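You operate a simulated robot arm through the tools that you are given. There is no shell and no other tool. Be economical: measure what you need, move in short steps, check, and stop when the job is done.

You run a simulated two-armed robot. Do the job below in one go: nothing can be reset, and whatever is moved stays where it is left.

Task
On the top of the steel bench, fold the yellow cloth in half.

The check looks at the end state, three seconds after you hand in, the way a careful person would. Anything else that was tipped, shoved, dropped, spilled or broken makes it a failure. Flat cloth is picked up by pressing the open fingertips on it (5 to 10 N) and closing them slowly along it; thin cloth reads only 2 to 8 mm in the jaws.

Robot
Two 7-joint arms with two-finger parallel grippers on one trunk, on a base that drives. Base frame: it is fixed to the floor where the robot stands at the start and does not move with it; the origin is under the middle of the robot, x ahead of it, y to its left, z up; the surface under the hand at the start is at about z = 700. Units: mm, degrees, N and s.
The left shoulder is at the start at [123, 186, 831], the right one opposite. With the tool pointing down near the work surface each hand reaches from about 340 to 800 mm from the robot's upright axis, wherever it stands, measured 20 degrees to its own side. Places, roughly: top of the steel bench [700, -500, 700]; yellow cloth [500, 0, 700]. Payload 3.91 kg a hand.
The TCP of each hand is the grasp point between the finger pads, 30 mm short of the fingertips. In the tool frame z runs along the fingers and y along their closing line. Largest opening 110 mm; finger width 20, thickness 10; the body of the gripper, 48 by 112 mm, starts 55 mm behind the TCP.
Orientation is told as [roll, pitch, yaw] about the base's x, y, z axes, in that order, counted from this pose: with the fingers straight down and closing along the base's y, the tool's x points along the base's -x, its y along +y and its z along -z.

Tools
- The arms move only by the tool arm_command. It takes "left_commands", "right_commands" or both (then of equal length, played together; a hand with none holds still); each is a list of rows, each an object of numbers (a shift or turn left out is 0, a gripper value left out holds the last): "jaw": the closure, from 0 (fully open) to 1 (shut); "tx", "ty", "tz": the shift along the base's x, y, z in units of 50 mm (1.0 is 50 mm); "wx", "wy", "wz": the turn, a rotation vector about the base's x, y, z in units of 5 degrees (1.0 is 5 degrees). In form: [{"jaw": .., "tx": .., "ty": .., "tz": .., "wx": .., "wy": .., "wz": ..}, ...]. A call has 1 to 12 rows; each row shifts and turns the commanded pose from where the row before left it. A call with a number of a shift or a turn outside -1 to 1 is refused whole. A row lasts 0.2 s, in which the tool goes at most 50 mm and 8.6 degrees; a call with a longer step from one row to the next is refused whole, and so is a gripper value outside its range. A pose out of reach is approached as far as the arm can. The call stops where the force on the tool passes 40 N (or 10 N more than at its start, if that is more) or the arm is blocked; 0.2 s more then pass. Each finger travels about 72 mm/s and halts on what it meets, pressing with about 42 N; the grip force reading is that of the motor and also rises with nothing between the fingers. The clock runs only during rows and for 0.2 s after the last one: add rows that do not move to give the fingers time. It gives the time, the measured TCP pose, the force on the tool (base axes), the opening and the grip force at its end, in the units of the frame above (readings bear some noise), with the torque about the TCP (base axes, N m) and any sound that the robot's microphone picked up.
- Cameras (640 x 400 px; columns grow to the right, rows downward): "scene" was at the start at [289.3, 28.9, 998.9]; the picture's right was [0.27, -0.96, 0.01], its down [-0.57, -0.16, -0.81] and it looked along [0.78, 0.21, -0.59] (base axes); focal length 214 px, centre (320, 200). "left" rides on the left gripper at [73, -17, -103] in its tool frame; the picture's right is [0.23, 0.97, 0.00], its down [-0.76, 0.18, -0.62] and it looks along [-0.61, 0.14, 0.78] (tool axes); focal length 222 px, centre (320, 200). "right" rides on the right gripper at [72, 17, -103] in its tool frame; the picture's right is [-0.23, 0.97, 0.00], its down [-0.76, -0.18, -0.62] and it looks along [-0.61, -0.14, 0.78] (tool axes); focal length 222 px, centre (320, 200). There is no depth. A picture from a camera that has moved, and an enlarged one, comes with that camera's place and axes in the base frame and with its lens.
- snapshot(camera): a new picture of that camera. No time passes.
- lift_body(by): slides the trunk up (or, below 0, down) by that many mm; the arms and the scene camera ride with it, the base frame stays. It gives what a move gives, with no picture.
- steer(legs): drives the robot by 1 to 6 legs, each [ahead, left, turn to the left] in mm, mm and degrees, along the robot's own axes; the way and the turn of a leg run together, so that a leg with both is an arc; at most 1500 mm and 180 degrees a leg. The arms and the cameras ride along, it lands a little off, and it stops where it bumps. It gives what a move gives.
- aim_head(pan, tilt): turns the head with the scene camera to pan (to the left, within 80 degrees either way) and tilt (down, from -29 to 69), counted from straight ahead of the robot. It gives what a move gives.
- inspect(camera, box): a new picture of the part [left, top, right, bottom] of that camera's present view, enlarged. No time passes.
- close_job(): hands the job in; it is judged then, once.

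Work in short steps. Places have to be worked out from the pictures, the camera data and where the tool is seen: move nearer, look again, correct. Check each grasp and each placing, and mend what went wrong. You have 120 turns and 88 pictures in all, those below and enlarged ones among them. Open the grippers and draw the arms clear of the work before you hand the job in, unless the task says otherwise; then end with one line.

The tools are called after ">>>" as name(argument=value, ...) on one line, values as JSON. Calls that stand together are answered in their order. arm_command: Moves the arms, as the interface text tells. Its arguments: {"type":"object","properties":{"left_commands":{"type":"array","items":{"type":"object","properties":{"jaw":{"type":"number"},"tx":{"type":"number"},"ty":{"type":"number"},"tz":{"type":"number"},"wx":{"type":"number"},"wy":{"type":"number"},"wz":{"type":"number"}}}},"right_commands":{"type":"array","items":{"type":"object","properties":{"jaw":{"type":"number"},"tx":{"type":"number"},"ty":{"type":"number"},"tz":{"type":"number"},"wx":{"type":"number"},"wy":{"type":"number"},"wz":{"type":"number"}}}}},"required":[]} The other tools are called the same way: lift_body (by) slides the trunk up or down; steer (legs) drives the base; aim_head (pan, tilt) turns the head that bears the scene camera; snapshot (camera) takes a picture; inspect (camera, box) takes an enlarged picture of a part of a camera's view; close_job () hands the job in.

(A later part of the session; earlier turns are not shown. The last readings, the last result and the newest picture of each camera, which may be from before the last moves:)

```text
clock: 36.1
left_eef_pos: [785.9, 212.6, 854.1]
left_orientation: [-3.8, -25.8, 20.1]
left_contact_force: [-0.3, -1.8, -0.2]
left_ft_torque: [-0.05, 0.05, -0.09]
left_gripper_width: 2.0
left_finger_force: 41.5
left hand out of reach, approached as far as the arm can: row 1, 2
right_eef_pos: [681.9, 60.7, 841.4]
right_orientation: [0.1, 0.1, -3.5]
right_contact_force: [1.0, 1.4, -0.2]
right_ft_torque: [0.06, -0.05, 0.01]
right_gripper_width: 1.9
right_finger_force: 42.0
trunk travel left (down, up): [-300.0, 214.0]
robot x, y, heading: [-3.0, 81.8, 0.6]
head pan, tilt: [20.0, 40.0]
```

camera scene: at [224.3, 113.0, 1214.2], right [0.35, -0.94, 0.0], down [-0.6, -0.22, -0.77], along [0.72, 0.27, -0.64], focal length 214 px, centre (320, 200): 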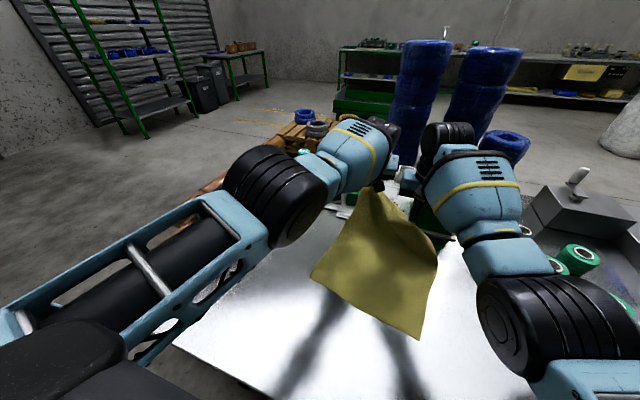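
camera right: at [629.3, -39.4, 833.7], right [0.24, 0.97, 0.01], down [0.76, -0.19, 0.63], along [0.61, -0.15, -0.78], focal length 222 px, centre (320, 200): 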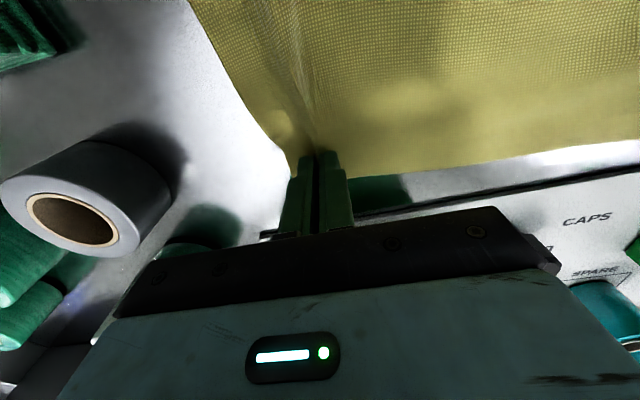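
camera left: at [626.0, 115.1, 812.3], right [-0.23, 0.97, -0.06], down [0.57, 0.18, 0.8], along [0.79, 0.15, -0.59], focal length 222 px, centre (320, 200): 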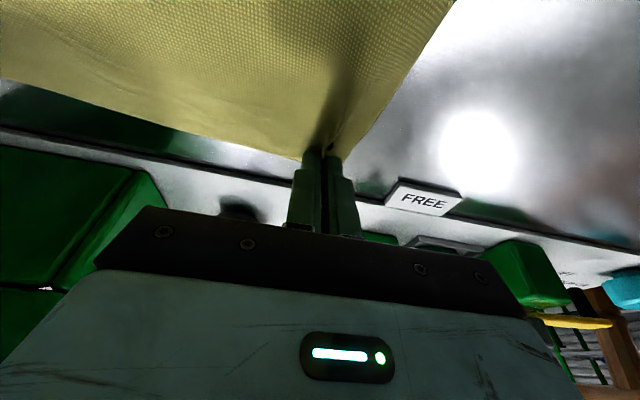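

I'll try full-size inward steps now that there is no cloth tension, undoing the tilt at the same time.

>>> arm_command(left_commands=[{"wy": 1, "tx": -0.95}, {"wy": 1, "tx": -0.95}, {"tx": -1}, {}, {}])

```text
clock: 37.3
left_eef_pos: [749.4, 187.0, 854.8]
left_orientation: [-0.2, -16.3, 18.7]
left_contact_force: [1.6, 0.4, 0.7]
left_ft_torque: [-0.03, 0.02, -0.05]
left_gripper_width: 1.9
left_finger_force: 41.3
left hand out of reach, approached as far as the arm can: row 1, 2, 3
right_eef_pos: [681.7, 60.0, 840.0]
right_orientation: [0.0, 0.1, -3.6]
right_contact_force: [-0.3, -0.7, -0.4]
right_ft_torque: [-0.01, -0.05, 0.06]
right_gripper_width: 2.2
right_finger_force: 41.9
trunk travel left (down, up): [-300.0, 214.0]
robot x, y, heading: [-3.1, 82.9, 0.8]
head pan, tilt: [20.0, 40.0]
```

No change. I'll try raising the left hand with a retreat, with the right rising too so the cloth stays slack.

>>> arm_command(left_commands=[{"tx": -0.6, "tz": 0.7}, {"tx": -0.6, "tz": 0.7}, {"tx": -0.6, "tz": 0.7}, {}, {}], right_commands=[{"tz": 0.6, "tx": -0.1}, {"tz": 0.6, "tx": -0.1}, {"tz": 0.4, "tx": -0.1}, {}, {}])

>>> snapshot(camera="scene")

```text
clock: 37.8
left_eef_pos: [742.5, 181.8, 906.1]
left_orientation: [0.7, -15.9, 18.5]
left_contact_force: [-0.2, 0.8, 0.0]
left_ft_torque: [-0.01, -0.03, -0.12]
left_gripper_width: 1.8
left_finger_force: 42.0
left hand out of reach, approached as far as the arm can: row 1, 2
right_eef_pos: [674.9, 57.5, 890.0]
right_orientation: [-0.1, -0.4, -3.6]
right_contact_force: [-0.2, -0.2, 0.2]
right_ft_torque: [0.05, 0.06, 0.01]
right_gripper_width: 2.2
right_finger_force: 41.9
trunk travel left (down, up): [-300.0, 214.0]
robot x, y, heading: [-3.2, 80.7, 0.5]
head pan, tilt: [20.0, 40.0]
stopped in row 2 (left hand): the force on the tool passed its limit at 43 N (the readings are from after the stop); the commanded pose is now the measured one
```

```text
58 pictures are left
camera scene: at [224.2, 112.9, 1214.2], right [0.35, -0.94, 0.0], down [-0.6, -0.22, -0.77], along [0.72, 0.27, -0.64], focal length 214 px, centre (320, 200)
```

scene: 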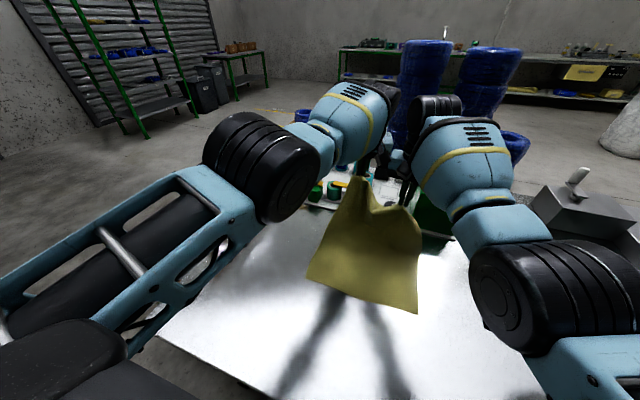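

The left arm stays at full stretch, but I can work around it by using base drive for x and the trunk for z, with the arms nearly rigid. The near cloth edge now lies at x≈495 (y≈-20..249), which suits folding by driving back about 240 mm. First I'll spread the right hand away from the left and tilt it to match.

>>> arm_command(left_commands=[{"wz": -0.9}, {"wz": -0.9}, {"wz": -0.9}, {}, {}], right_commands=[{"ty": -0.42, "tx": 0.2, "wy": -1}, {"ty": -0.42, "tx": 0.2, "wy": -1}, {"ty": -0.42, "tx": 0.2, "wy": -1}, {}, {}])

>>> aim_head(pan=0, tilt=45)

>>> snapshot(camera="scene")

```text
clock: 39.0
left_eef_pos: [748.8, 182.5, 907.0]
left_orientation: [0.7, -15.8, 5.0]
left_contact_force: [-0.1, -0.9, -0.2]
left_ft_torque: [-0.06, -0.02, 0.02]
left_gripper_width: 1.9
left_finger_force: 41.8
left hand out of reach, approached as far as the arm can: row 2
right_eef_pos: [705.4, -4.1, 891.0]
right_orientation: [1.0, -15.4, -3.8]
right_contact_force: [0.0, 1.2, 0.2]
right_ft_torque: [0.09, 0.0, 0.05]
right_gripper_width: 2.2
right_finger_force: 42.0
trunk travel left (down, up): [-300.0, 214.0]
robot x, y, heading: [0.8, 80.3, 0.5]
head pan, tilt: [20.0, 40.0]
```

```text
clock: 39.9
left_eef_pos: [748.4, 181.7, 906.6]
left_orientation: [0.7, -15.8, 5.1]
left_contact_force: [-0.3, -3.0, 0.1]
left_ft_torque: [-0.03, 0.04, 0.03]
left_gripper_width: 2.2
left_finger_force: 42.3
right_eef_pos: [704.6, -1.6, 891.7]
right_orientation: [0.8, -15.5, -3.8]
right_contact_force: [0.1, 1.5, 0.6]
right_ft_torque: [0.11, -0.01, 0.08]
right_gripper_width: 2.3
right_finger_force: 41.9
trunk travel left (down, up): [-300.0, 214.0]
robot x, y, heading: [3.8, 85.5, 0.4]
head pan, tilt: [0.0, 45.0]
```

```text
57 pictures are left
camera scene: at [226.0, 84.1, 1206.9], right [0.01, -1.0, 0.0], down [-0.71, -0.01, -0.71], along [0.71, 0.01, -0.71], focal length 214 px, centre (320, 200)
```

scene: 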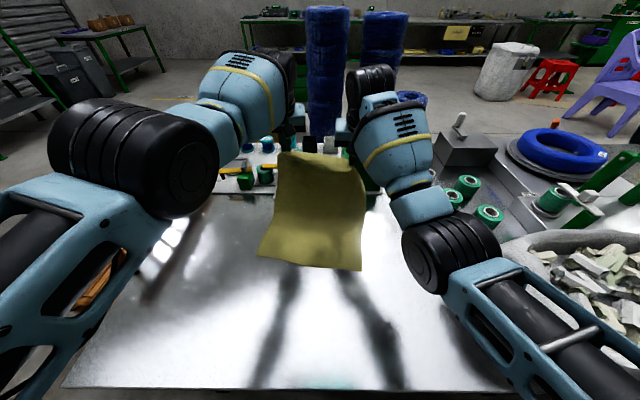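

The near edge runs from [524,257] to [481,-14], parallel to the line of the hands. The hand travel needed is about 215 mm in -x. I'll drive back in stages, starting with 75 mm.

>>> steer(legs=[[-75, 0, 0]])

>>> snapshot(camera="scene")

```text
clock: 40.9
left_eef_pos: [673.1, 181.3, 907.9]
left_orientation: [0.6, -15.8, 5.0]
left_contact_force: [0.0, -1.4, 0.8]
left_ft_torque: [-0.02, 0.05, 0.03]
left_gripper_width: 2.3
left_finger_force: 42.1
right_eef_pos: [629.7, -4.7, 891.3]
right_orientation: [1.0, -15.4, -3.5]
right_contact_force: [0.8, 0.9, 0.7]
right_ft_torque: [0.07, -0.03, 0.04]
right_gripper_width: 2.0
right_finger_force: 42.3
trunk travel left (down, up): [-300.0, 214.0]
robot x, y, heading: [-75.1, 78.9, 0.3]
head pan, tilt: [0.0, 45.0]
```

```text
56 pictures are left
camera scene: at [150.0, 83.3, 1207.1], right [0.01, -1.0, 0.0], down [-0.71, -0.01, -0.71], along [0.71, 0.01, -0.71], focal length 214 px, centre (320, 200)
```

scene: 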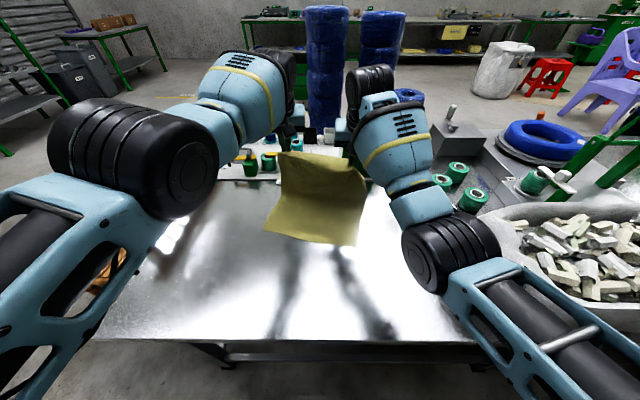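

The near edge has stayed put. I'll drive back another 80 mm.

>>> steer(legs=[[-80, 0, 0]])

>>> arm_command(left_commands=[{"wy": -1}, {"wy": -1}, {"wy": -1}, {"wy": -1}, {}], right_commands=[{"wy": -1, "tx": 0.25, "tz": 0.1}, {"wy": -1, "tx": 0.25, "tz": 0.1}, {"wy": -1, "tx": 0.25, "tz": 0.12}, {"wy": -1, "tx": 0.25, "tz": 0.14}, {}])

>>> snapshot(camera="scene")

```text
clock: 42.0
left_eef_pos: [594.9, 180.7, 907.0]
left_orientation: [0.6, -15.9, 5.0]
left_contact_force: [-1.2, -1.6, 0.8]
left_ft_torque: [-0.05, 0.02, 0.06]
left_gripper_width: 2.0
left_finger_force: 42.0
right_eef_pos: [550.4, -4.9, 891.8]
right_orientation: [1.0, -15.4, -3.7]
right_contact_force: [0.4, 1.3, 0.7]
right_ft_torque: [0.06, -0.01, 0.04]
right_gripper_width: 2.0
right_finger_force: 42.0
trunk travel left (down, up): [-300.0, 214.0]
robot x, y, heading: [-153.5, 77.8, 0.9]
head pan, tilt: [0.0, 45.0]
```

```text
clock: 43.1
left_eef_pos: [651.1, 165.3, 910.8]
left_orientation: [-1.4, -35.7, 5.9]
left_contact_force: [0.0, -0.1, 0.4]
left_ft_torque: [-0.03, 0.02, 0.05]
left_gripper_width: 2.3
left_finger_force: 42.3
left hand out of reach, approached as far as the arm can: row 1, 2, 3, 4
right_eef_pos: [601.5, -3.2, 914.7]
right_orientation: [2.6, -35.4, -4.4]
right_contact_force: [-0.3, -0.5, 0.4]
right_ft_torque: [0.0, -0.02, 0.02]
right_gripper_width: 2.1
right_finger_force: 42.0
trunk travel left (down, up): [-300.0, 214.0]
robot x, y, heading: [-153.3, 79.6, 0.3]
head pan, tilt: [0.0, 45.0]
```

```text
55 pictures are left
camera scene: at [71.3, 82.6, 1206.9], right [0.01, -1.0, 0.0], down [-0.71, -0.01, -0.71], along [0.71, 0.01, -0.71], focal length 214 px, centre (320, 200)
```

scene: 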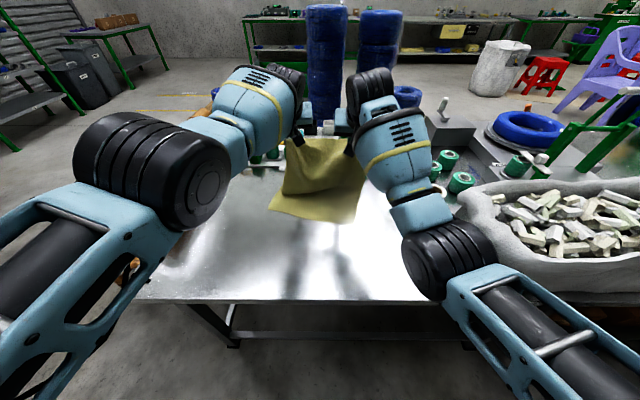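

Tilt is set at about 36°. The hands should shift about +40 mm in y to line up with the near corners [533,257] and [481,-8]. I'll drive back 60 mm and left 40 mm.

>>> steer(legs=[[-60, 40, 0]])

>>> arm_command(left_commands=[{"tz": -0.4, "ty": 0.1}, {"tz": -0.4, "ty": 0.1}, {"tz": -0.4, "ty": 0.1}, {}], right_commands=[{"tz": -0.4, "ty": -0.1}, {"tz": -0.4, "ty": -0.05}, {"tz": -0.4}, {}])

>>> snapshot(camera="scene")

```text
clock: 44.2
left_eef_pos: [590.3, 204.1, 909.9]
left_orientation: [-1.3, -35.7, 6.0]
left_contact_force: [0.3, 0.0, 0.2]
left_ft_torque: [-0.01, 0.0, 0.0]
left_gripper_width: 2.3
left_finger_force: 41.8
right_eef_pos: [539.5, 35.5, 914.4]
right_orientation: [2.5, -35.4, -4.4]
right_contact_force: [-0.2, 0.7, 0.8]
right_ft_torque: [-0.06, 0.0, 0.07]
right_gripper_width: 2.1
right_finger_force: 42.1
trunk travel left (down, up): [-300.0, 214.0]
robot x, y, heading: [-213.7, 120.5, 0.5]
head pan, tilt: [0.0, 45.0]
```

```text
clock: 45.2
left_eef_pos: [593.5, 216.3, 850.4]
left_orientation: [-1.5, -35.8, 5.9]
left_contact_force: [-2.1, -7.5, 0.7]
left_ft_torque: [-0.28, 0.06, -0.02]
left_gripper_width: 2.2
left_finger_force: 42.2
left hand out of reach, approached as far as the arm can: row 2
right_eef_pos: [538.3, 28.5, 855.4]
right_orientation: [2.7, -35.5, -4.4]
right_contact_force: [1.4, 7.8, -0.8]
right_ft_torque: [0.17, -0.03, 0.2]
right_gripper_width: 2.1
right_finger_force: 41.9
trunk travel left (down, up): [-300.0, 214.0]
robot x, y, heading: [-215.5, 118.8, 0.5]
head pan, tilt: [0.0, 45.0]
```

```text
54 pictures are left
camera scene: at [10.0, 122.0, 1207.0], right [0.01, -1.0, 0.0], down [-0.71, -0.01, -0.71], along [0.71, 0.01, -0.71], focal length 214 px, centre (320, 200)
```

scene: 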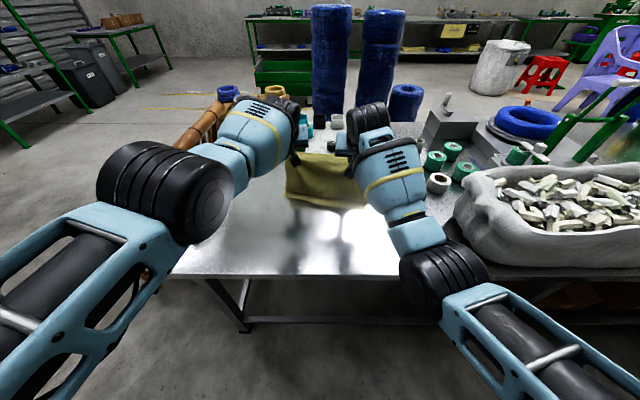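

Let me zoom in on the cloth.

>>> inspect(camera="scene", box=[230, 110, 430, 235])

>>> snapshot(camera="left")

>>> snapshot(camera="right")

```text
3.20 times, centred on (330, 172) of scene
camera zoom: at [10.0, 122.0, 1207.0], right [0.01, -1.0, 0.0], down [-0.71, -0.01, -0.71], along [0.71, 0.01, -0.71], focal length 686 px, centre (288, 288)
```

zoom: 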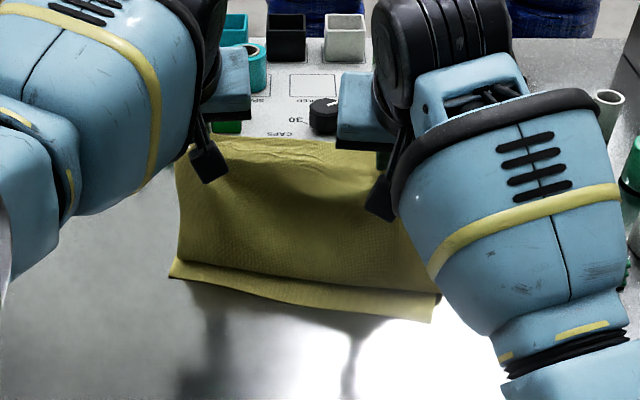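

```text
52 pictures are left
camera left: at [476.2, 190.5, 890.9], right [-0.27, 0.95, -0.15], down [0.24, 0.22, 0.95], along [0.93, 0.22, -0.28], focal length 222 px, centre (320, 200)
```

left: 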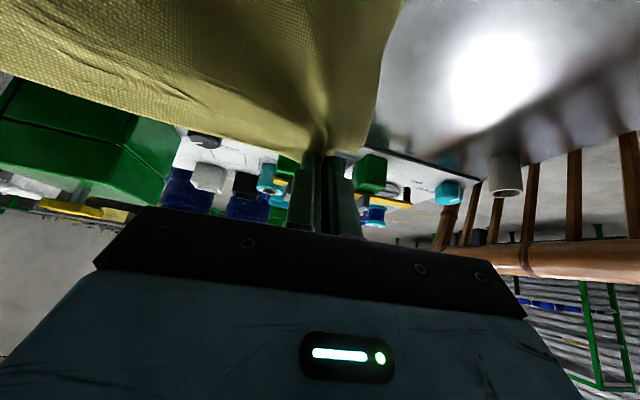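

```text
51 pictures are left
camera right: at [419.2, 51.6, 898.2], right [0.23, 0.96, 0.17], down [0.25, -0.23, 0.94], along [0.94, -0.18, -0.29], focal length 222 px, centre (320, 200)
```

right: 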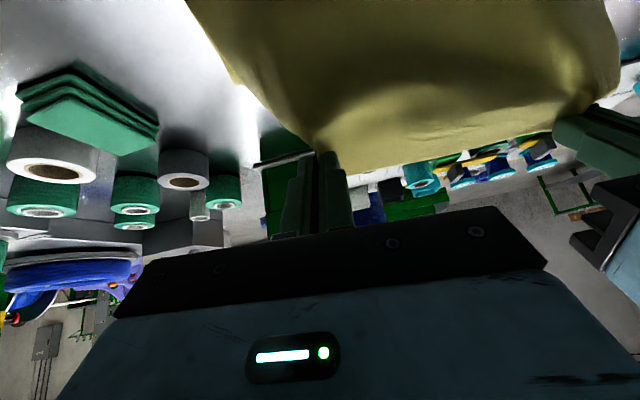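

The fold loop has formed ahead of the hands and the near edge is still on the bench. About 65 mm back and 110 mm down remain. I'll lower 45, drive back 63, then check.

>>> arm_command(left_commands=[{"tz": -0.45, "ty": -0.04}, {"tz": -0.45}, {}], right_commands=[{"tz": -0.45, "ty": 0.06}, {"tz": -0.45, "ty": 0.06}, {}])

>>> steer(legs=[[-63, 0, 0]])

>>> inspect(camera="scene", box=[230, 90, 430, 215])

>>> snapshot(camera="left")

>>> snapshot(camera="right")

```text
clock: 46.0
left_eef_pos: [591.2, 220.5, 803.5]
left_orientation: [-1.5, -35.7, 6.0]
left_contact_force: [-1.4, -4.7, 0.8]
left_ft_torque: [-0.16, 0.07, 0.01]
left_gripper_width: 2.2
left_finger_force: 41.6
left hand out of reach, approached as far as the arm can: row 2
right_eef_pos: [539.0, 34.1, 809.8]
right_orientation: [2.5, -35.3, -4.3]
right_contact_force: [1.6, 4.9, -0.5]
right_ft_torque: [0.11, -0.01, 0.18]
right_gripper_width: 2.0
right_finger_force: 42.3
trunk travel left (down, up): [-300.0, 214.0]
robot x, y, heading: [-215.3, 119.7, 0.5]
head pan, tilt: [0.0, 45.0]
```

```text
clock: 47.0
left_eef_pos: [528.3, 218.8, 806.1]
left_orientation: [-1.5, -35.6, 6.0]
left_contact_force: [-1.1, -4.4, 0.3]
left_ft_torque: [-0.13, 0.05, -0.04]
left_gripper_width: 2.3
left_finger_force: 42.0
right_eef_pos: [476.3, 33.1, 811.6]
right_orientation: [2.5, -35.3, -4.5]
right_contact_force: [1.0, 4.7, -0.6]
right_ft_torque: [0.07, -0.02, 0.13]
right_gripper_width: 2.0
right_finger_force: 42.0
trunk travel left (down, up): [-300.0, 214.0]
robot x, y, heading: [-279.6, 118.1, 0.3]
head pan, tilt: [0.0, 45.0]
```

```text
3.20 times, centred on (330, 152) of scene
camera zoom: at [-53.1, 121.6, 1207.1], right [0.01, -1.0, 0.0], down [-0.71, -0.01, -0.71], along [0.71, 0.01, -0.71], focal length 686 px, centre (288, 352)
```

zoom: 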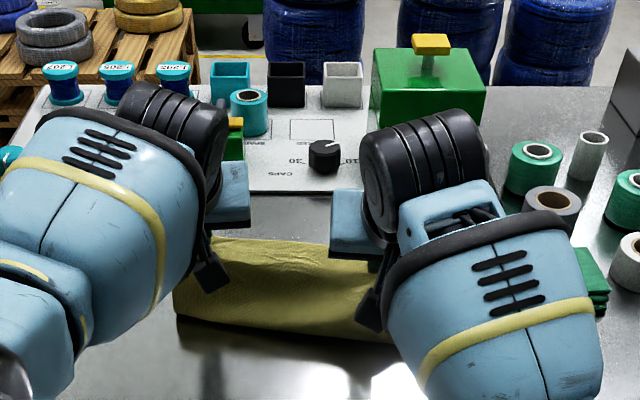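

```text
49 pictures are left
camera left: at [411.1, 192.1, 846.2], right [-0.27, 0.95, -0.15], down [0.24, 0.22, 0.95], along [0.93, 0.22, -0.28], focal length 222 px, centre (320, 200)
```

left: 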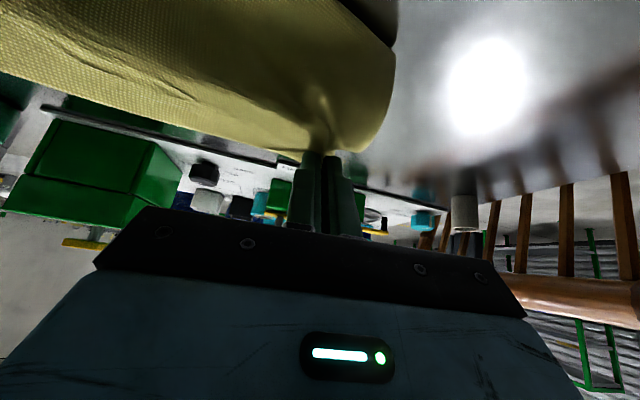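

```text
48 pictures are left
camera right: at [356.0, 55.6, 852.4], right [0.23, 0.96, 0.17], down [0.25, -0.22, 0.94], along [0.94, -0.18, -0.29], focal length 222 px, centre (320, 200)
```

right: 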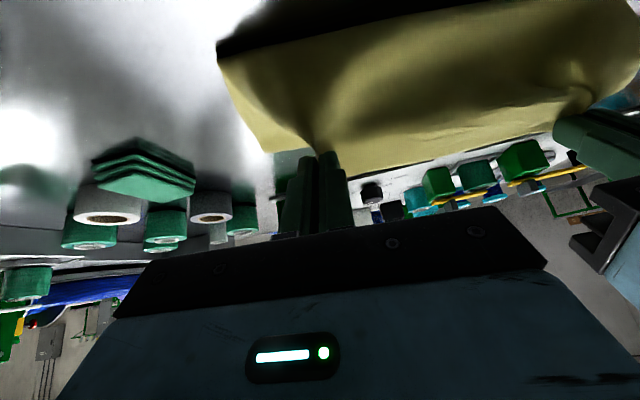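

The near edge is still at about x 520 (left) and 475 (right). The tips sit about 20 mm inside it with the fold loop ahead. I'll lower the held edge onto it.

>>> arm_command(left_commands=[{"tz": -0.4}, {"tz": -0.4}, {"tz": -0.4}, {"tz": -0.15}, {}], right_commands=[{"tz": -0.4}, {"tz": -0.4}, {"tz": -0.4}, {"tz": -0.25}, {}])

>>> snapshot(camera="left")

>>> snapshot(camera="right")

>>> inspect(camera="scene", box=[230, 90, 430, 215])

```text
clock: 48.2
left_eef_pos: [517.7, 223.0, 740.2]
left_orientation: [-1.4, -35.7, 6.0]
left_contact_force: [0.4, -6.7, 0.3]
left_ft_torque: [-0.18, -0.01, -0.05]
left_gripper_width: 2.2
left_finger_force: 42.4
left hand out of reach, approached as far as the arm can: row 1, 2, 4
right_eef_pos: [476.0, 34.2, 736.6]
right_orientation: [2.6, -35.3, -4.4]
right_contact_force: [-0.1, 5.1, -0.4]
right_ft_torque: [0.14, -0.03, 0.16]
right_gripper_width: 2.2
right_finger_force: 41.8
trunk travel left (down, up): [-300.0, 214.0]
robot x, y, heading: [-278.2, 118.8, 0.5]
head pan, tilt: [0.0, 45.0]
```

```text
47 pictures are left
camera left: at [400.2, 196.2, 781.7], right [-0.27, 0.95, -0.15], down [0.24, 0.22, 0.95], along [0.93, 0.22, -0.28], focal length 222 px, centre (320, 200)
```

left: 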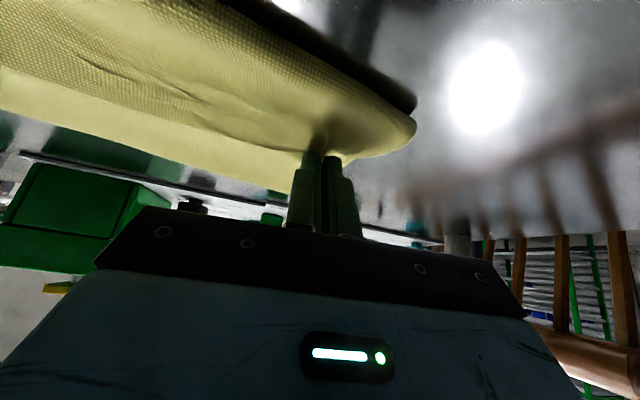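

```text
46 pictures are left
camera right: at [357.5, 56.1, 780.0], right [0.23, 0.96, 0.17], down [0.25, -0.23, 0.94], along [0.94, -0.18, -0.29], focal length 222 px, centre (320, 200)
```

right: 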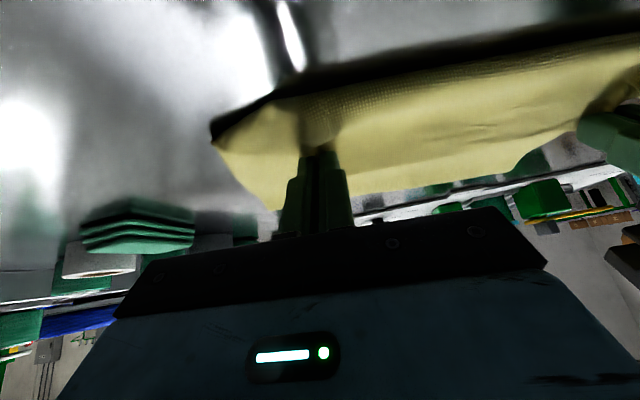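

```text
3.20 times, centred on (330, 152) of scene
camera zoom: at [-52.1, 121.6, 1206.9], right [0.01, -1.0, 0.0], down [-0.71, -0.01, -0.71], along [0.71, 0.01, -0.71], focal length 686 px, centre (288, 352)
```

zoom: 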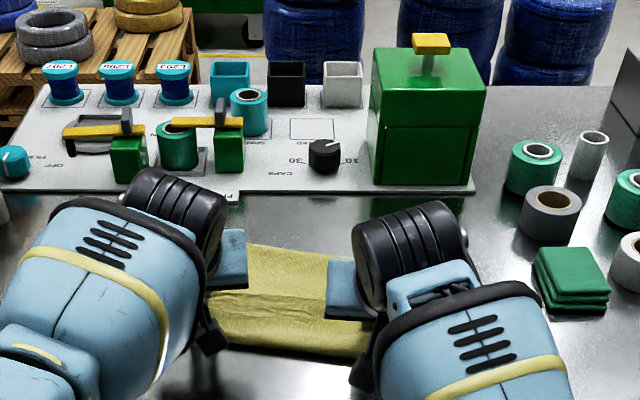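

The bottom layer was peeled back too far: the fold sits at about x 645 when it should be near 705, and the held edge makes a bulge. I'll go back up and forward to lay the bottom layer out again, then come down along a 45° path.

>>> arm_command(left_commands=[{"tz": 0.4}, {"tz": 0.4}, {"tz": 0.4}, {}], right_commands=[{"tz": 0.4}, {"tz": 0.4}, {"tz": 0.4}, {}])

>>> steer(legs=[[80, 0, 0]])

>>> arm_command(left_commands=[{"tz": 0.5}, {"tz": 0.5}, {"tz": 0.5}, {"tz": 0.5}, {}], right_commands=[{"tz": 0.5}, {"tz": 0.5}, {"tz": 0.5}, {"tz": 0.5}, {}])

>>> steer(legs=[[85, 0, 0]])

>>> snapshot(camera="scene")

```text
clock: 49.2
left_eef_pos: [516.3, 224.1, 800.3]
left_orientation: [-1.4, -35.5, 5.9]
left_contact_force: [-1.0, -8.0, 0.6]
left_ft_torque: [-0.24, 0.03, -0.04]
left_gripper_width: 2.2
left_finger_force: 41.5
right_eef_pos: [476.8, 33.9, 798.0]
right_orientation: [2.5, -35.3, -4.3]
right_contact_force: [0.8, 7.0, 0.2]
right_ft_torque: [0.16, 0.0, 0.2]
right_gripper_width: 2.2
right_finger_force: 42.2
trunk travel left (down, up): [-300.0, 214.0]
robot x, y, heading: [-281.1, 118.0, 0.5]
head pan, tilt: [0.0, 45.0]
```

```text
clock: 50.2
left_eef_pos: [595.7, 226.0, 800.5]
left_orientation: [-1.4, -35.6, 6.0]
left_contact_force: [-0.3, -7.2, 0.9]
left_ft_torque: [-0.23, 0.07, -0.06]
left_gripper_width: 2.2
left_finger_force: 42.0
right_eef_pos: [556.6, 35.0, 798.0]
right_orientation: [2.4, -35.4, -4.3]
right_contact_force: [2.5, 8.3, -1.5]
right_ft_torque: [0.15, 0.02, 0.19]
right_gripper_width: 2.2
right_finger_force: 41.7
trunk travel left (down, up): [-300.0, 214.0]
robot x, y, heading: [-197.6, 119.3, 0.5]
head pan, tilt: [0.0, 45.0]
```

```text
clock: 51.4
left_eef_pos: [593.6, 225.5, 899.5]
left_orientation: [-1.6, -35.6, 6.0]
left_contact_force: [-0.5, -5.3, -0.5]
left_ft_torque: [-0.16, 0.0, -0.02]
left_gripper_width: 2.2
left_finger_force: 41.8
right_eef_pos: [555.4, 37.8, 896.1]
right_orientation: [2.5, -35.2, -4.3]
right_contact_force: [0.2, 4.7, -0.8]
right_ft_torque: [0.06, -0.04, 0.12]
right_gripper_width: 2.0
right_finger_force: 42.1
trunk travel left (down, up): [-300.0, 214.0]
robot x, y, heading: [-197.4, 121.2, 0.4]
head pan, tilt: [0.0, 45.0]
```

```text
clock: 52.5
left_eef_pos: [680.7, 226.2, 899.4]
left_orientation: [-1.5, -35.6, 6.0]
left_contact_force: [-0.7, -5.0, -0.2]
left_ft_torque: [-0.12, 0.03, -0.04]
left_gripper_width: 2.1
left_finger_force: 42.2
right_eef_pos: [642.5, 37.4, 896.9]
right_orientation: [2.6, -35.4, -4.3]
right_contact_force: [1.0, 5.7, 0.4]
right_ft_torque: [0.09, 0.01, 0.19]
right_gripper_width: 2.3
right_finger_force: 42.2
trunk travel left (down, up): [-300.0, 214.0]
robot x, y, heading: [-113.7, 120.7, 0.5]
head pan, tilt: [0.0, 45.0]
```

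```text
44 pictures are left
camera scene: at [113.4, 123.2, 1206.7], right [0.01, -1.0, 0.0], down [-0.71, -0.01, -0.71], along [0.71, 0.01, -0.71], focal length 214 px, centre (320, 200)
```

scene: 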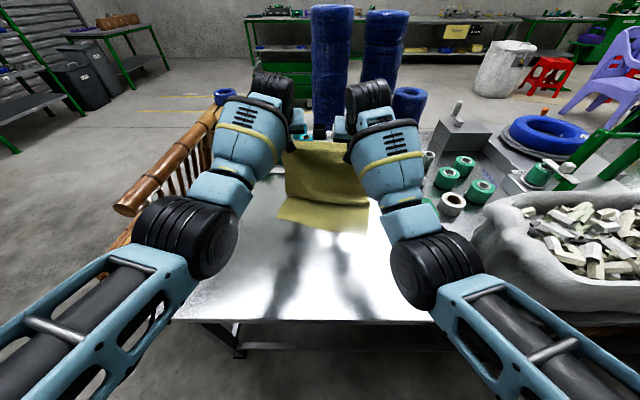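

The left arm now tracks freely and the near edge is unchanged at [525,256]–[481,-9]. I'll zoom in to check how the cloth lies.

>>> inspect(camera="scene", box=[240, 125, 420, 250])

```text
3.20 times, centred on (330, 188) of scene
camera zoom: at [113.4, 123.2, 1206.7], right [0.01, -1.0, 0.0], down [-0.71, -0.01, -0.71], along [0.71, 0.01, -0.71], focal length 686 px, centre (288, 240)
```

zoom: 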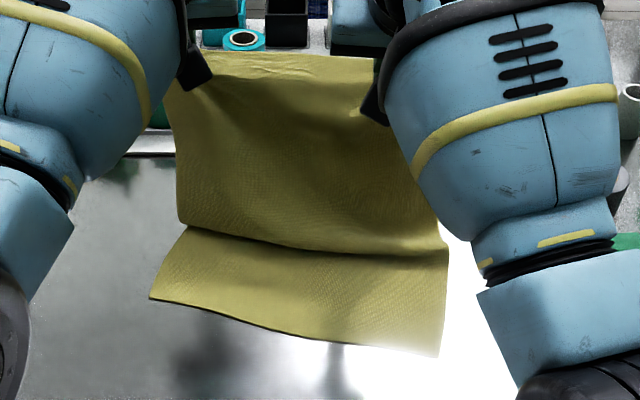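

The bottom layer lies flat to about x 640 and the rest hangs in a slack curtain. I'll drive forward 40 mm to pull more of it out.

>>> steer(legs=[[45, 0, 0]])

>>> inspect(camera="scene", box=[240, 125, 420, 250])

```text
clock: 53.4
left_eef_pos: [725.0, 225.9, 899.6]
left_orientation: [-1.5, -35.6, 6.0]
left_contact_force: [-0.3, -4.7, -0.5]
left_ft_torque: [-0.15, 0.03, -0.02]
left_gripper_width: 2.2
left_finger_force: 41.6
right_eef_pos: [687.1, 38.2, 896.5]
right_orientation: [2.6, -35.3, -4.4]
right_contact_force: [0.4, 3.8, -1.3]
right_ft_torque: [0.1, 0.0, 0.14]
right_gripper_width: 2.1
right_finger_force: 41.8
trunk travel left (down, up): [-300.0, 214.0]
robot x, y, heading: [-66.5, 122.3, 0.2]
head pan, tilt: [0.0, 45.0]
```

```text
3.20 times, centred on (330, 188) of scene
camera zoom: at [158.0, 123.7, 1206.6], right [0.01, -1.0, 0.0], down [-0.71, -0.01, -0.71], along [0.71, 0.01, -0.71], focal length 686 px, centre (288, 240)
```

zoom: 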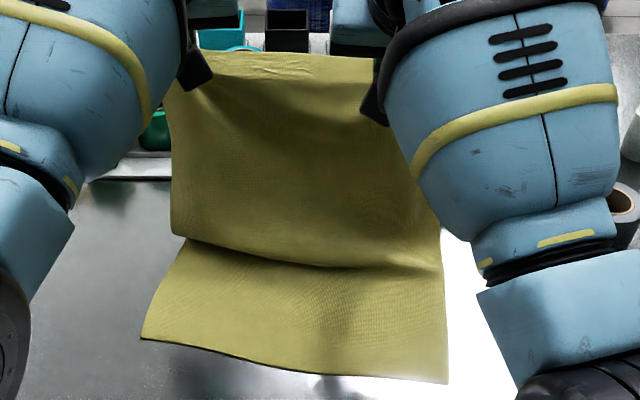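

The bottom layer now reaches about x 665–690. I'll use the arms for the diagonal path: 40 back, then 80 back with 80 down.

>>> arm_command(left_commands=[{"tx": -0.4}, {"tx": -0.4, "tz": -0.1}, {"tx": -0.35, "tz": -0.4}, {"tx": -0.35, "tz": -0.4}, {"tx": -0.35, "tz": -0.4}, {"tx": -0.35, "tz": -0.4}, {}], right_commands=[{"tx": -0.4}, {"tx": -0.4, "tz": -0.1}, {"tx": -0.35, "tz": -0.4}, {"tx": -0.35, "tz": -0.4}, {"tx": -0.35, "tz": -0.4}, {"tx": -0.35, "tz": -0.4}, {}])

>>> inspect(camera="scene", box=[220, 125, 420, 250])

```text
clock: 55.0
left_eef_pos: [613.5, 227.1, 814.9]
left_orientation: [-1.5, -35.7, 6.0]
left_contact_force: [-1.5, -9.6, 1.0]
left_ft_torque: [-0.25, 0.05, -0.08]
left_gripper_width: 2.2
left_finger_force: 42.3
right_eef_pos: [576.2, 36.7, 813.2]
right_orientation: [2.6, -35.5, -4.1]
right_contact_force: [1.4, 9.0, -0.9]
right_ft_torque: [0.15, -0.02, 0.24]
right_gripper_width: 1.9
right_finger_force: 41.8
trunk travel left (down, up): [-300.0, 214.0]
robot x, y, heading: [-67.5, 118.2, 0.6]
head pan, tilt: [0.0, 45.0]
```

```text
3.20 times, centred on (320, 188) of scene
camera zoom: at [157.0, 123.7, 1206.9], right [0.01, -1.0, 0.0], down [-0.71, -0.01, -0.71], along [0.71, 0.01, -0.71], focal length 686 px, centre (320, 240)
```

zoom: 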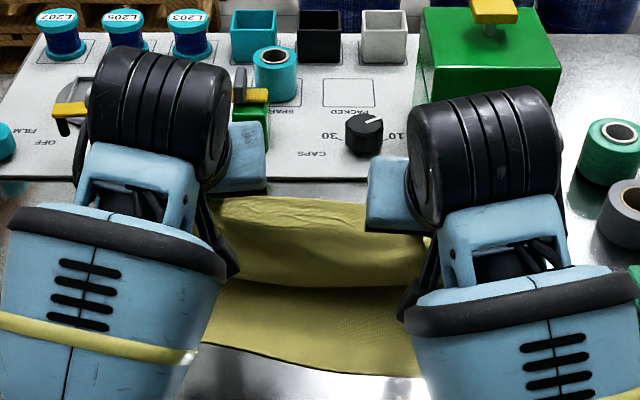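

The left arm moves freely and the layer is being laid as planned. Continuing the diagonal to the near edge.

>>> arm_command(left_commands=[{"tx": -0.4, "tz": -0.25}, {"tx": -0.4, "tz": -0.3}, {"tx": -0.4, "tz": -0.35}, {"tx": -0.4, "tz": -0.35}, {}], right_commands=[{"tx": -0.4, "tz": -0.25}, {"tx": -0.4, "tz": -0.3}, {"tx": -0.4, "tz": -0.35}, {"tx": -0.4, "tz": -0.35}, {}])

>>> snapshot(camera="scene")

>>> snapshot(camera="right")

>>> snapshot(camera="left")

```text
clock: 56.2
left_eef_pos: [535.3, 226.7, 754.5]
left_orientation: [-1.4, -35.6, 6.0]
left_contact_force: [-0.8, -7.9, 0.0]
left_ft_torque: [-0.25, 0.03, -0.07]
left_gripper_width: 2.2
left_finger_force: 42.1
right_eef_pos: [497.8, 35.1, 749.2]
right_orientation: [2.4, -35.5, -4.2]
right_contact_force: [0.5, 7.9, -0.5]
right_ft_torque: [0.18, 0.0, 0.23]
right_gripper_width: 2.2
right_finger_force: 42.8
trunk travel left (down, up): [-300.0, 214.0]
robot x, y, heading: [-72.6, 120.1, 0.8]
head pan, tilt: [0.0, 45.0]
```

```text
40 pictures are left
camera scene: at [157.0, 123.7, 1206.9], right [0.01, -1.0, 0.0], down [-0.71, -0.01, -0.71], along [0.71, 0.01, -0.71], focal length 214 px, centre (320, 200)
```

scene: 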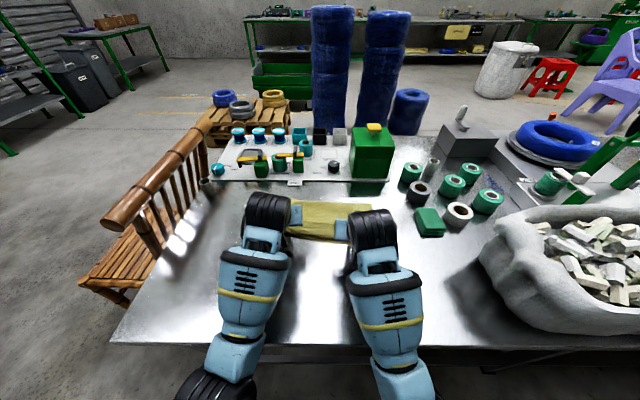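

```text
39 pictures are left
camera right: at [378.0, 58.1, 792.0], right [0.23, 0.96, 0.17], down [0.25, -0.22, 0.94], along [0.94, -0.18, -0.29], focal length 222 px, centre (320, 200)
```

right: 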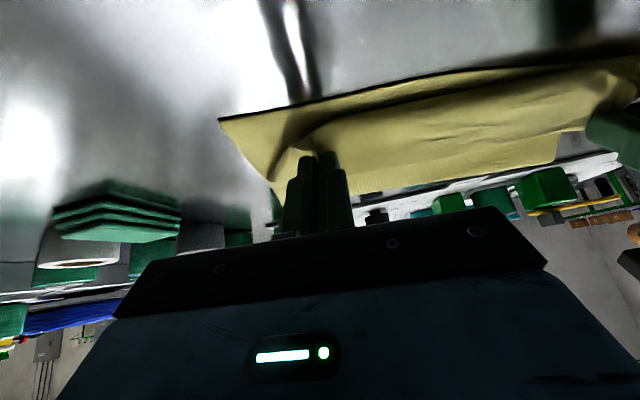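

```text
38 pictures are left
camera left: at [417.3, 200.2, 795.8], right [-0.27, 0.95, -0.15], down [0.24, 0.22, 0.95], along [0.93, 0.22, -0.28], focal length 222 px, centre (320, 200)
```

left: 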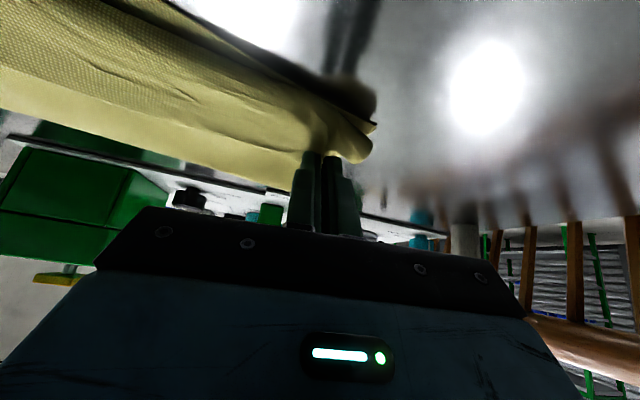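

Both layers are stacked now. I need the true location of the fold line, so I'll zoom in on the cloth between the hands.

>>> inspect(camera="scene", box=[250, 170, 390, 258])

```text
4.55 times, centred on (320, 214) of scene
camera zoom: at [157.0, 123.7, 1206.9], right [0.01, -1.0, 0.0], down [-0.71, -0.01, -0.71], along [0.71, 0.01, -0.71], focal length 975 px, centre (320, 136)
```

zoom: 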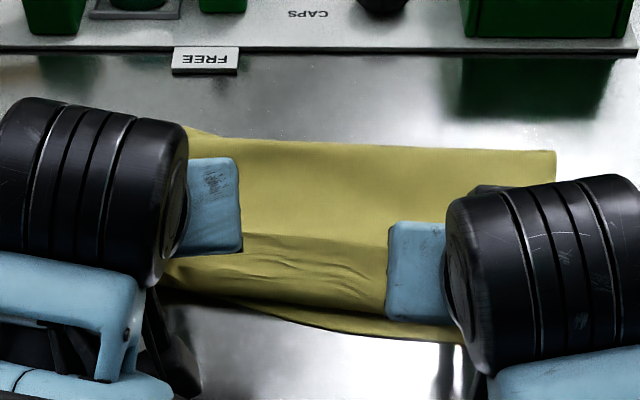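

The fold line is at x≈670 (left) and 642 (right), about 35 mm short of halfway. I'll go back out again, lower and farther this time (tips at z≈800, x≈765/725), so the bottom layer lies well past halfway.

>>> arm_command(left_commands=[{"tz": 0.4, "tx": 0.1}, {"tz": 0.4, "tx": 0.3}, {"tz": 0.4, "tx": 0.4}, {"tz": 0.3, "tx": 0.5}, {"tx": 0.5}, {"tx": 0.5}, {"tx": 0.4}, {}], right_commands=[{"tz": 0.4, "tx": 0.1}, {"tz": 0.4, "tx": 0.3}, {"tz": 0.4, "tx": 0.4}, {"tz": 0.3, "tx": 0.5}, {"tx": 0.5}, {"tx": 0.5}, {"tx": 0.4}, {}])

>>> inspect(camera="scene", box=[220, 125, 420, 250])

```text
clock: 58.0
left_eef_pos: [667.6, 226.0, 827.8]
left_orientation: [-1.6, -35.7, 6.0]
left_contact_force: [0.1, -5.3, 0.0]
left_ft_torque: [-0.12, 0.0, -0.04]
left_gripper_width: 2.3
left_finger_force: 41.8
right_eef_pos: [629.3, 37.5, 826.7]
right_orientation: [2.7, -35.4, -4.3]
right_contact_force: [-0.4, 5.6, -1.4]
right_ft_torque: [0.12, -0.02, 0.15]
right_gripper_width: 2.1
right_finger_force: 41.9
trunk travel left (down, up): [-300.0, 214.0]
robot x, y, heading: [-67.8, 121.9, 0.3]
head pan, tilt: [0.0, 45.0]
```

```text
3.20 times, centred on (320, 188) of scene
camera zoom: at [156.5, 123.7, 1206.9], right [0.01, -1.0, 0.0], down [-0.71, -0.01, -0.71], along [0.71, 0.01, -0.71], focal length 686 px, centre (320, 240)
```

zoom: 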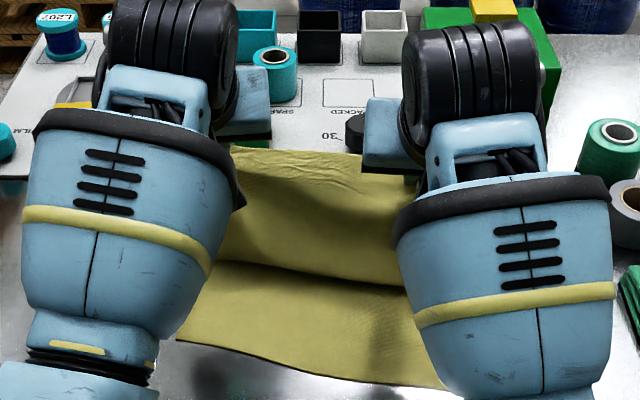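

The near edge holds. I'll drive forward 68 mm to bring the tips to about x 753/715.

>>> steer(legs=[[68, 0, 0]])

>>> inspect(camera="scene", box=[220, 125, 420, 250])

>>> snapshot(camera="right")

```text
clock: 59.0
left_eef_pos: [736.5, 224.9, 825.8]
left_orientation: [-1.5, -35.6, 6.0]
left_contact_force: [-1.1, -5.0, 1.1]
left_ft_torque: [-0.13, 0.02, 0.0]
left_gripper_width: 2.4
left_finger_force: 41.8
right_eef_pos: [696.5, 36.5, 823.9]
right_orientation: [2.7, -35.3, -4.3]
right_contact_force: [0.3, 5.0, 1.2]
right_ft_torque: [0.13, 0.03, 0.14]
right_gripper_width: 2.0
right_finger_force: 42.1
trunk travel left (down, up): [-300.0, 214.0]
robot x, y, heading: [0.1, 119.3, 0.6]
head pan, tilt: [0.0, 45.0]
```

```text
3.20 times, centred on (320, 188) of scene
camera zoom: at [225.0, 124.0, 1206.7], right [0.01, -1.0, 0.0], down [-0.71, -0.01, -0.71], along [0.71, 0.01, -0.71], focal length 686 px, centre (320, 240)
```

zoom: 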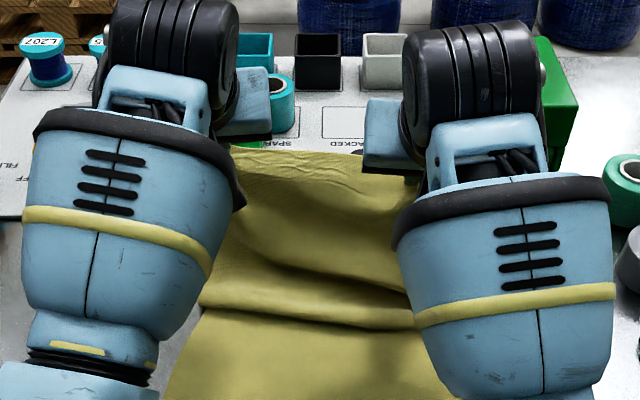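

```text
34 pictures are left
camera right: at [577.6, 58.9, 867.2], right [0.23, 0.96, 0.17], down [0.25, -0.23, 0.94], along [0.94, -0.18, -0.29], focal length 222 px, centre (320, 200)
```

right: 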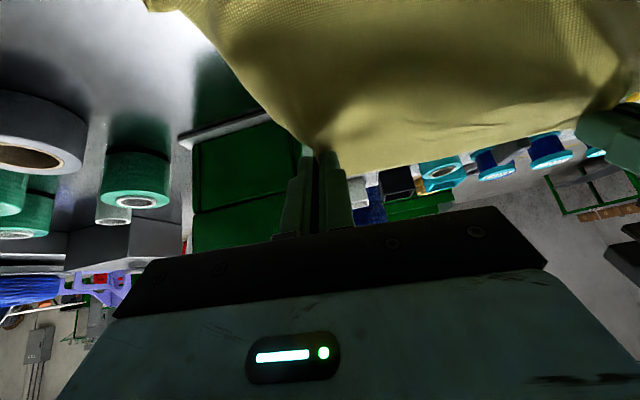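

By length balance the fold now sits near x≈705–710. I'll nudge a little farther forward and down, then bring the hands back low.

>>> arm_command(left_commands=[{"tx": 0.2, "tz": -0.2}, {"tx": 0.1, "tz": -0.2}, {}], right_commands=[{"tx": 0.2, "tz": -0.2}, {"tx": 0.1, "tz": -0.2}, {}])

>>> arm_command(left_commands=[{"tx": -0.4}, {"tx": -0.5}, {"tx": -0.5}, {"tx": -0.5}, {"tx": -0.5}, {"tx": -0.35}, {}], right_commands=[{"tx": -0.4}, {"tx": -0.5}, {"tx": -0.5}, {"tx": -0.5}, {"tx": -0.5}, {"tx": -0.35}, {}])

>>> snapshot(camera="scene")

>>> inspect(camera="scene", box=[220, 150, 420, 275])

```text
clock: 59.8
left_eef_pos: [751.1, 225.8, 807.0]
left_orientation: [-1.5, -35.8, 6.0]
left_contact_force: [-1.1, -5.2, -0.5]
left_ft_torque: [-0.14, 0.02, -0.02]
left_gripper_width: 2.1
left_finger_force: 41.6
right_eef_pos: [712.8, 37.3, 804.8]
right_orientation: [2.5, -35.5, -4.3]
right_contact_force: [-0.2, 5.3, -0.1]
right_ft_torque: [0.08, -0.01, 0.13]
right_gripper_width: 2.5
right_finger_force: 41.6
trunk travel left (down, up): [-300.0, 214.0]
robot x, y, heading: [-1.9, 119.5, 0.2]
head pan, tilt: [0.0, 45.0]
```

```text
clock: 61.2
left_eef_pos: [624.2, 219.6, 809.0]
left_orientation: [-2.3, -35.8, 5.3]
left_contact_force: [-2.0, -23.7, 0.5]
left_ft_torque: [-0.7, 0.06, -0.3]
left_gripper_width: 2.0
left_finger_force: 42.3
right_eef_pos: [594.4, 14.9, 813.6]
right_orientation: [-0.5, -37.4, -3.2]
right_contact_force: [1.9, 24.6, -1.5]
right_ft_torque: [0.54, -0.02, 0.56]
right_gripper_width: 1.7
right_finger_force: 41.9
trunk travel left (down, up): [-300.0, 214.0]
robot x, y, heading: [-1.8, 122.1, 0.5]
head pan, tilt: [0.0, 45.0]
stopped in row 6 (left hand): the force on the tool passed its limit at 44 N (the readings are from after the stop); the commanded pose is now the measured one
```

```text
33 pictures are left
camera scene: at [224.0, 124.0, 1206.9], right [0.01, -1.0, 0.0], down [-0.71, -0.01, -0.71], along [0.71, 0.01, -0.71], focal length 214 px, centre (320, 200)
```

scene: 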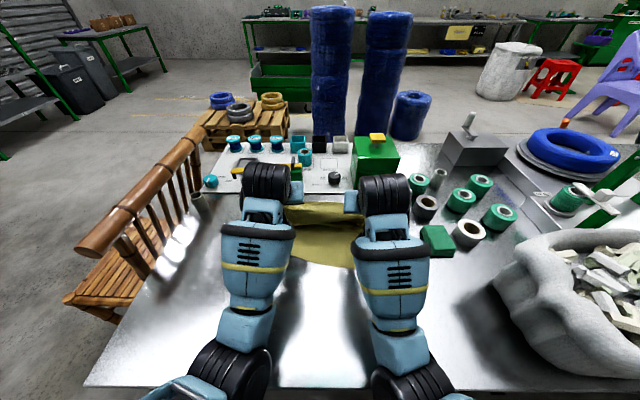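

```text
3.20 times, centred on (320, 212) of scene
camera zoom: at [224.0, 124.0, 1206.9], right [0.01, -1.0, 0.0], down [-0.71, -0.01, -0.71], along [0.71, 0.01, -0.71], focal length 686 px, centre (320, 160)
```

zoom: 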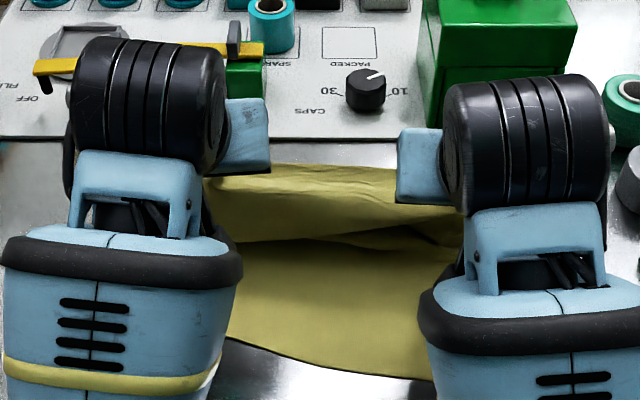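

The right hand was pushed 22 mm in -y and is stretching the cloth. I'll check whether the right elbow is near the sack.

>>> aim_head(pan=-40, tilt=50)

>>> snapshot(camera="scene")

```text
clock: 62.2
left_eef_pos: [623.6, 219.7, 809.2]
left_orientation: [-2.5, -35.8, 5.6]
left_contact_force: [-2.9, -28.7, 2.6]
left_ft_torque: [-0.83, 0.04, -0.38]
left_gripper_width: 2.0
left_finger_force: 41.5
right_eef_pos: [595.8, 13.5, 813.1]
right_orientation: [-0.4, -37.4, -3.4]
right_contact_force: [2.8, 29.9, -2.4]
right_ft_torque: [0.64, 0.02, 0.67]
right_gripper_width: 2.0
right_finger_force: 41.6
trunk travel left (down, up): [-300.0, 214.0]
robot x, y, heading: [-5.6, 124.2, 0.2]
head pan, tilt: [-40.0, 50.0]
```

```text
31 pictures are left
camera scene: at [202.1, 74.3, 1200.0], right [-0.64, -0.77, 0.0], down [-0.59, 0.49, -0.64], along [0.5, -0.41, -0.77], focal length 214 px, centre (320, 200)
```

scene: 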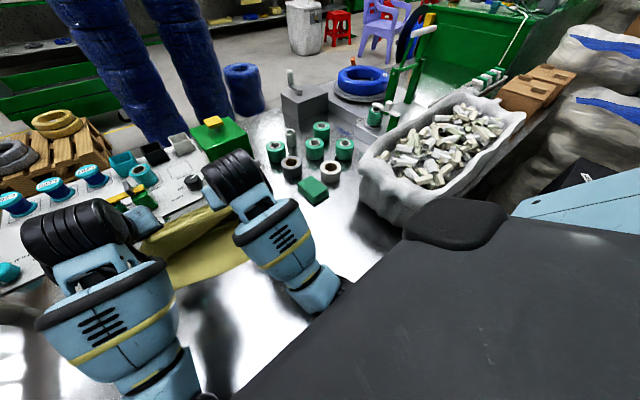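

The sack isn't involved; the right forearm is folded close to the chest. I'll extend the arms a bit with the right hand going +y to relax the cloth, and use the base for the rest of the retreat.

>>> arm_command(left_commands=[{"tx": 0.3}, {"tx": 0.4}, {}], right_commands=[{"tx": 0.25, "ty": 0.25}, {"tx": 0.3, "ty": 0.25}, {}])

>>> aim_head(pan=0, tilt=50)

>>> inspect(camera="scene", box=[220, 130, 420, 255])

```text
clock: 63.0
left_eef_pos: [658.2, 223.2, 810.1]
left_orientation: [-2.2, -35.8, 5.6]
left_contact_force: [-0.9, -9.2, -0.2]
left_ft_torque: [-0.28, 0.05, -0.12]
left_gripper_width: 2.1
left_finger_force: 42.2
right_eef_pos: [624.4, 26.1, 806.7]
right_orientation: [-2.7, -37.4, -2.9]
right_contact_force: [1.4, 9.7, 0.5]
right_ft_torque: [0.23, -0.02, 0.23]
right_gripper_width: 1.9
right_finger_force: 42.1
trunk travel left (down, up): [-300.0, 214.0]
robot x, y, heading: [0.3, 121.0, 0.5]
head pan, tilt: [-40.0, 50.0]
```

```text
clock: 64.1
left_eef_pos: [658.9, 222.3, 809.3]
left_orientation: [-2.0, -35.8, 5.6]
left_contact_force: [-1.1, -9.9, 0.5]
left_ft_torque: [-0.26, 0.08, -0.1]
left_gripper_width: 2.2
left_finger_force: 41.4
right_eef_pos: [626.1, 22.8, 809.0]
right_orientation: [-2.3, -37.7, -3.4]
right_contact_force: [1.0, 9.5, -0.9]
right_ft_torque: [0.17, 0.01, 0.27]
right_gripper_width: 1.9
right_finger_force: 41.9
trunk travel left (down, up): [-300.0, 214.0]
robot x, y, heading: [-3.7, 119.8, 0.5]
head pan, tilt: [0.0, 50.0]
```

```text
3.20 times, centred on (320, 192) of scene
camera zoom: at [219.6, 123.8, 1200.0], right [0.01, -1.0, 0.0], down [-0.77, -0.01, -0.64], along [0.64, 0.0, -0.77], focal length 686 px, centre (320, 224)
```

zoom: 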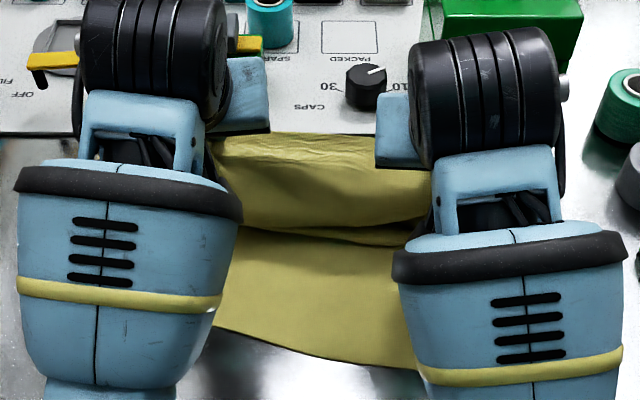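

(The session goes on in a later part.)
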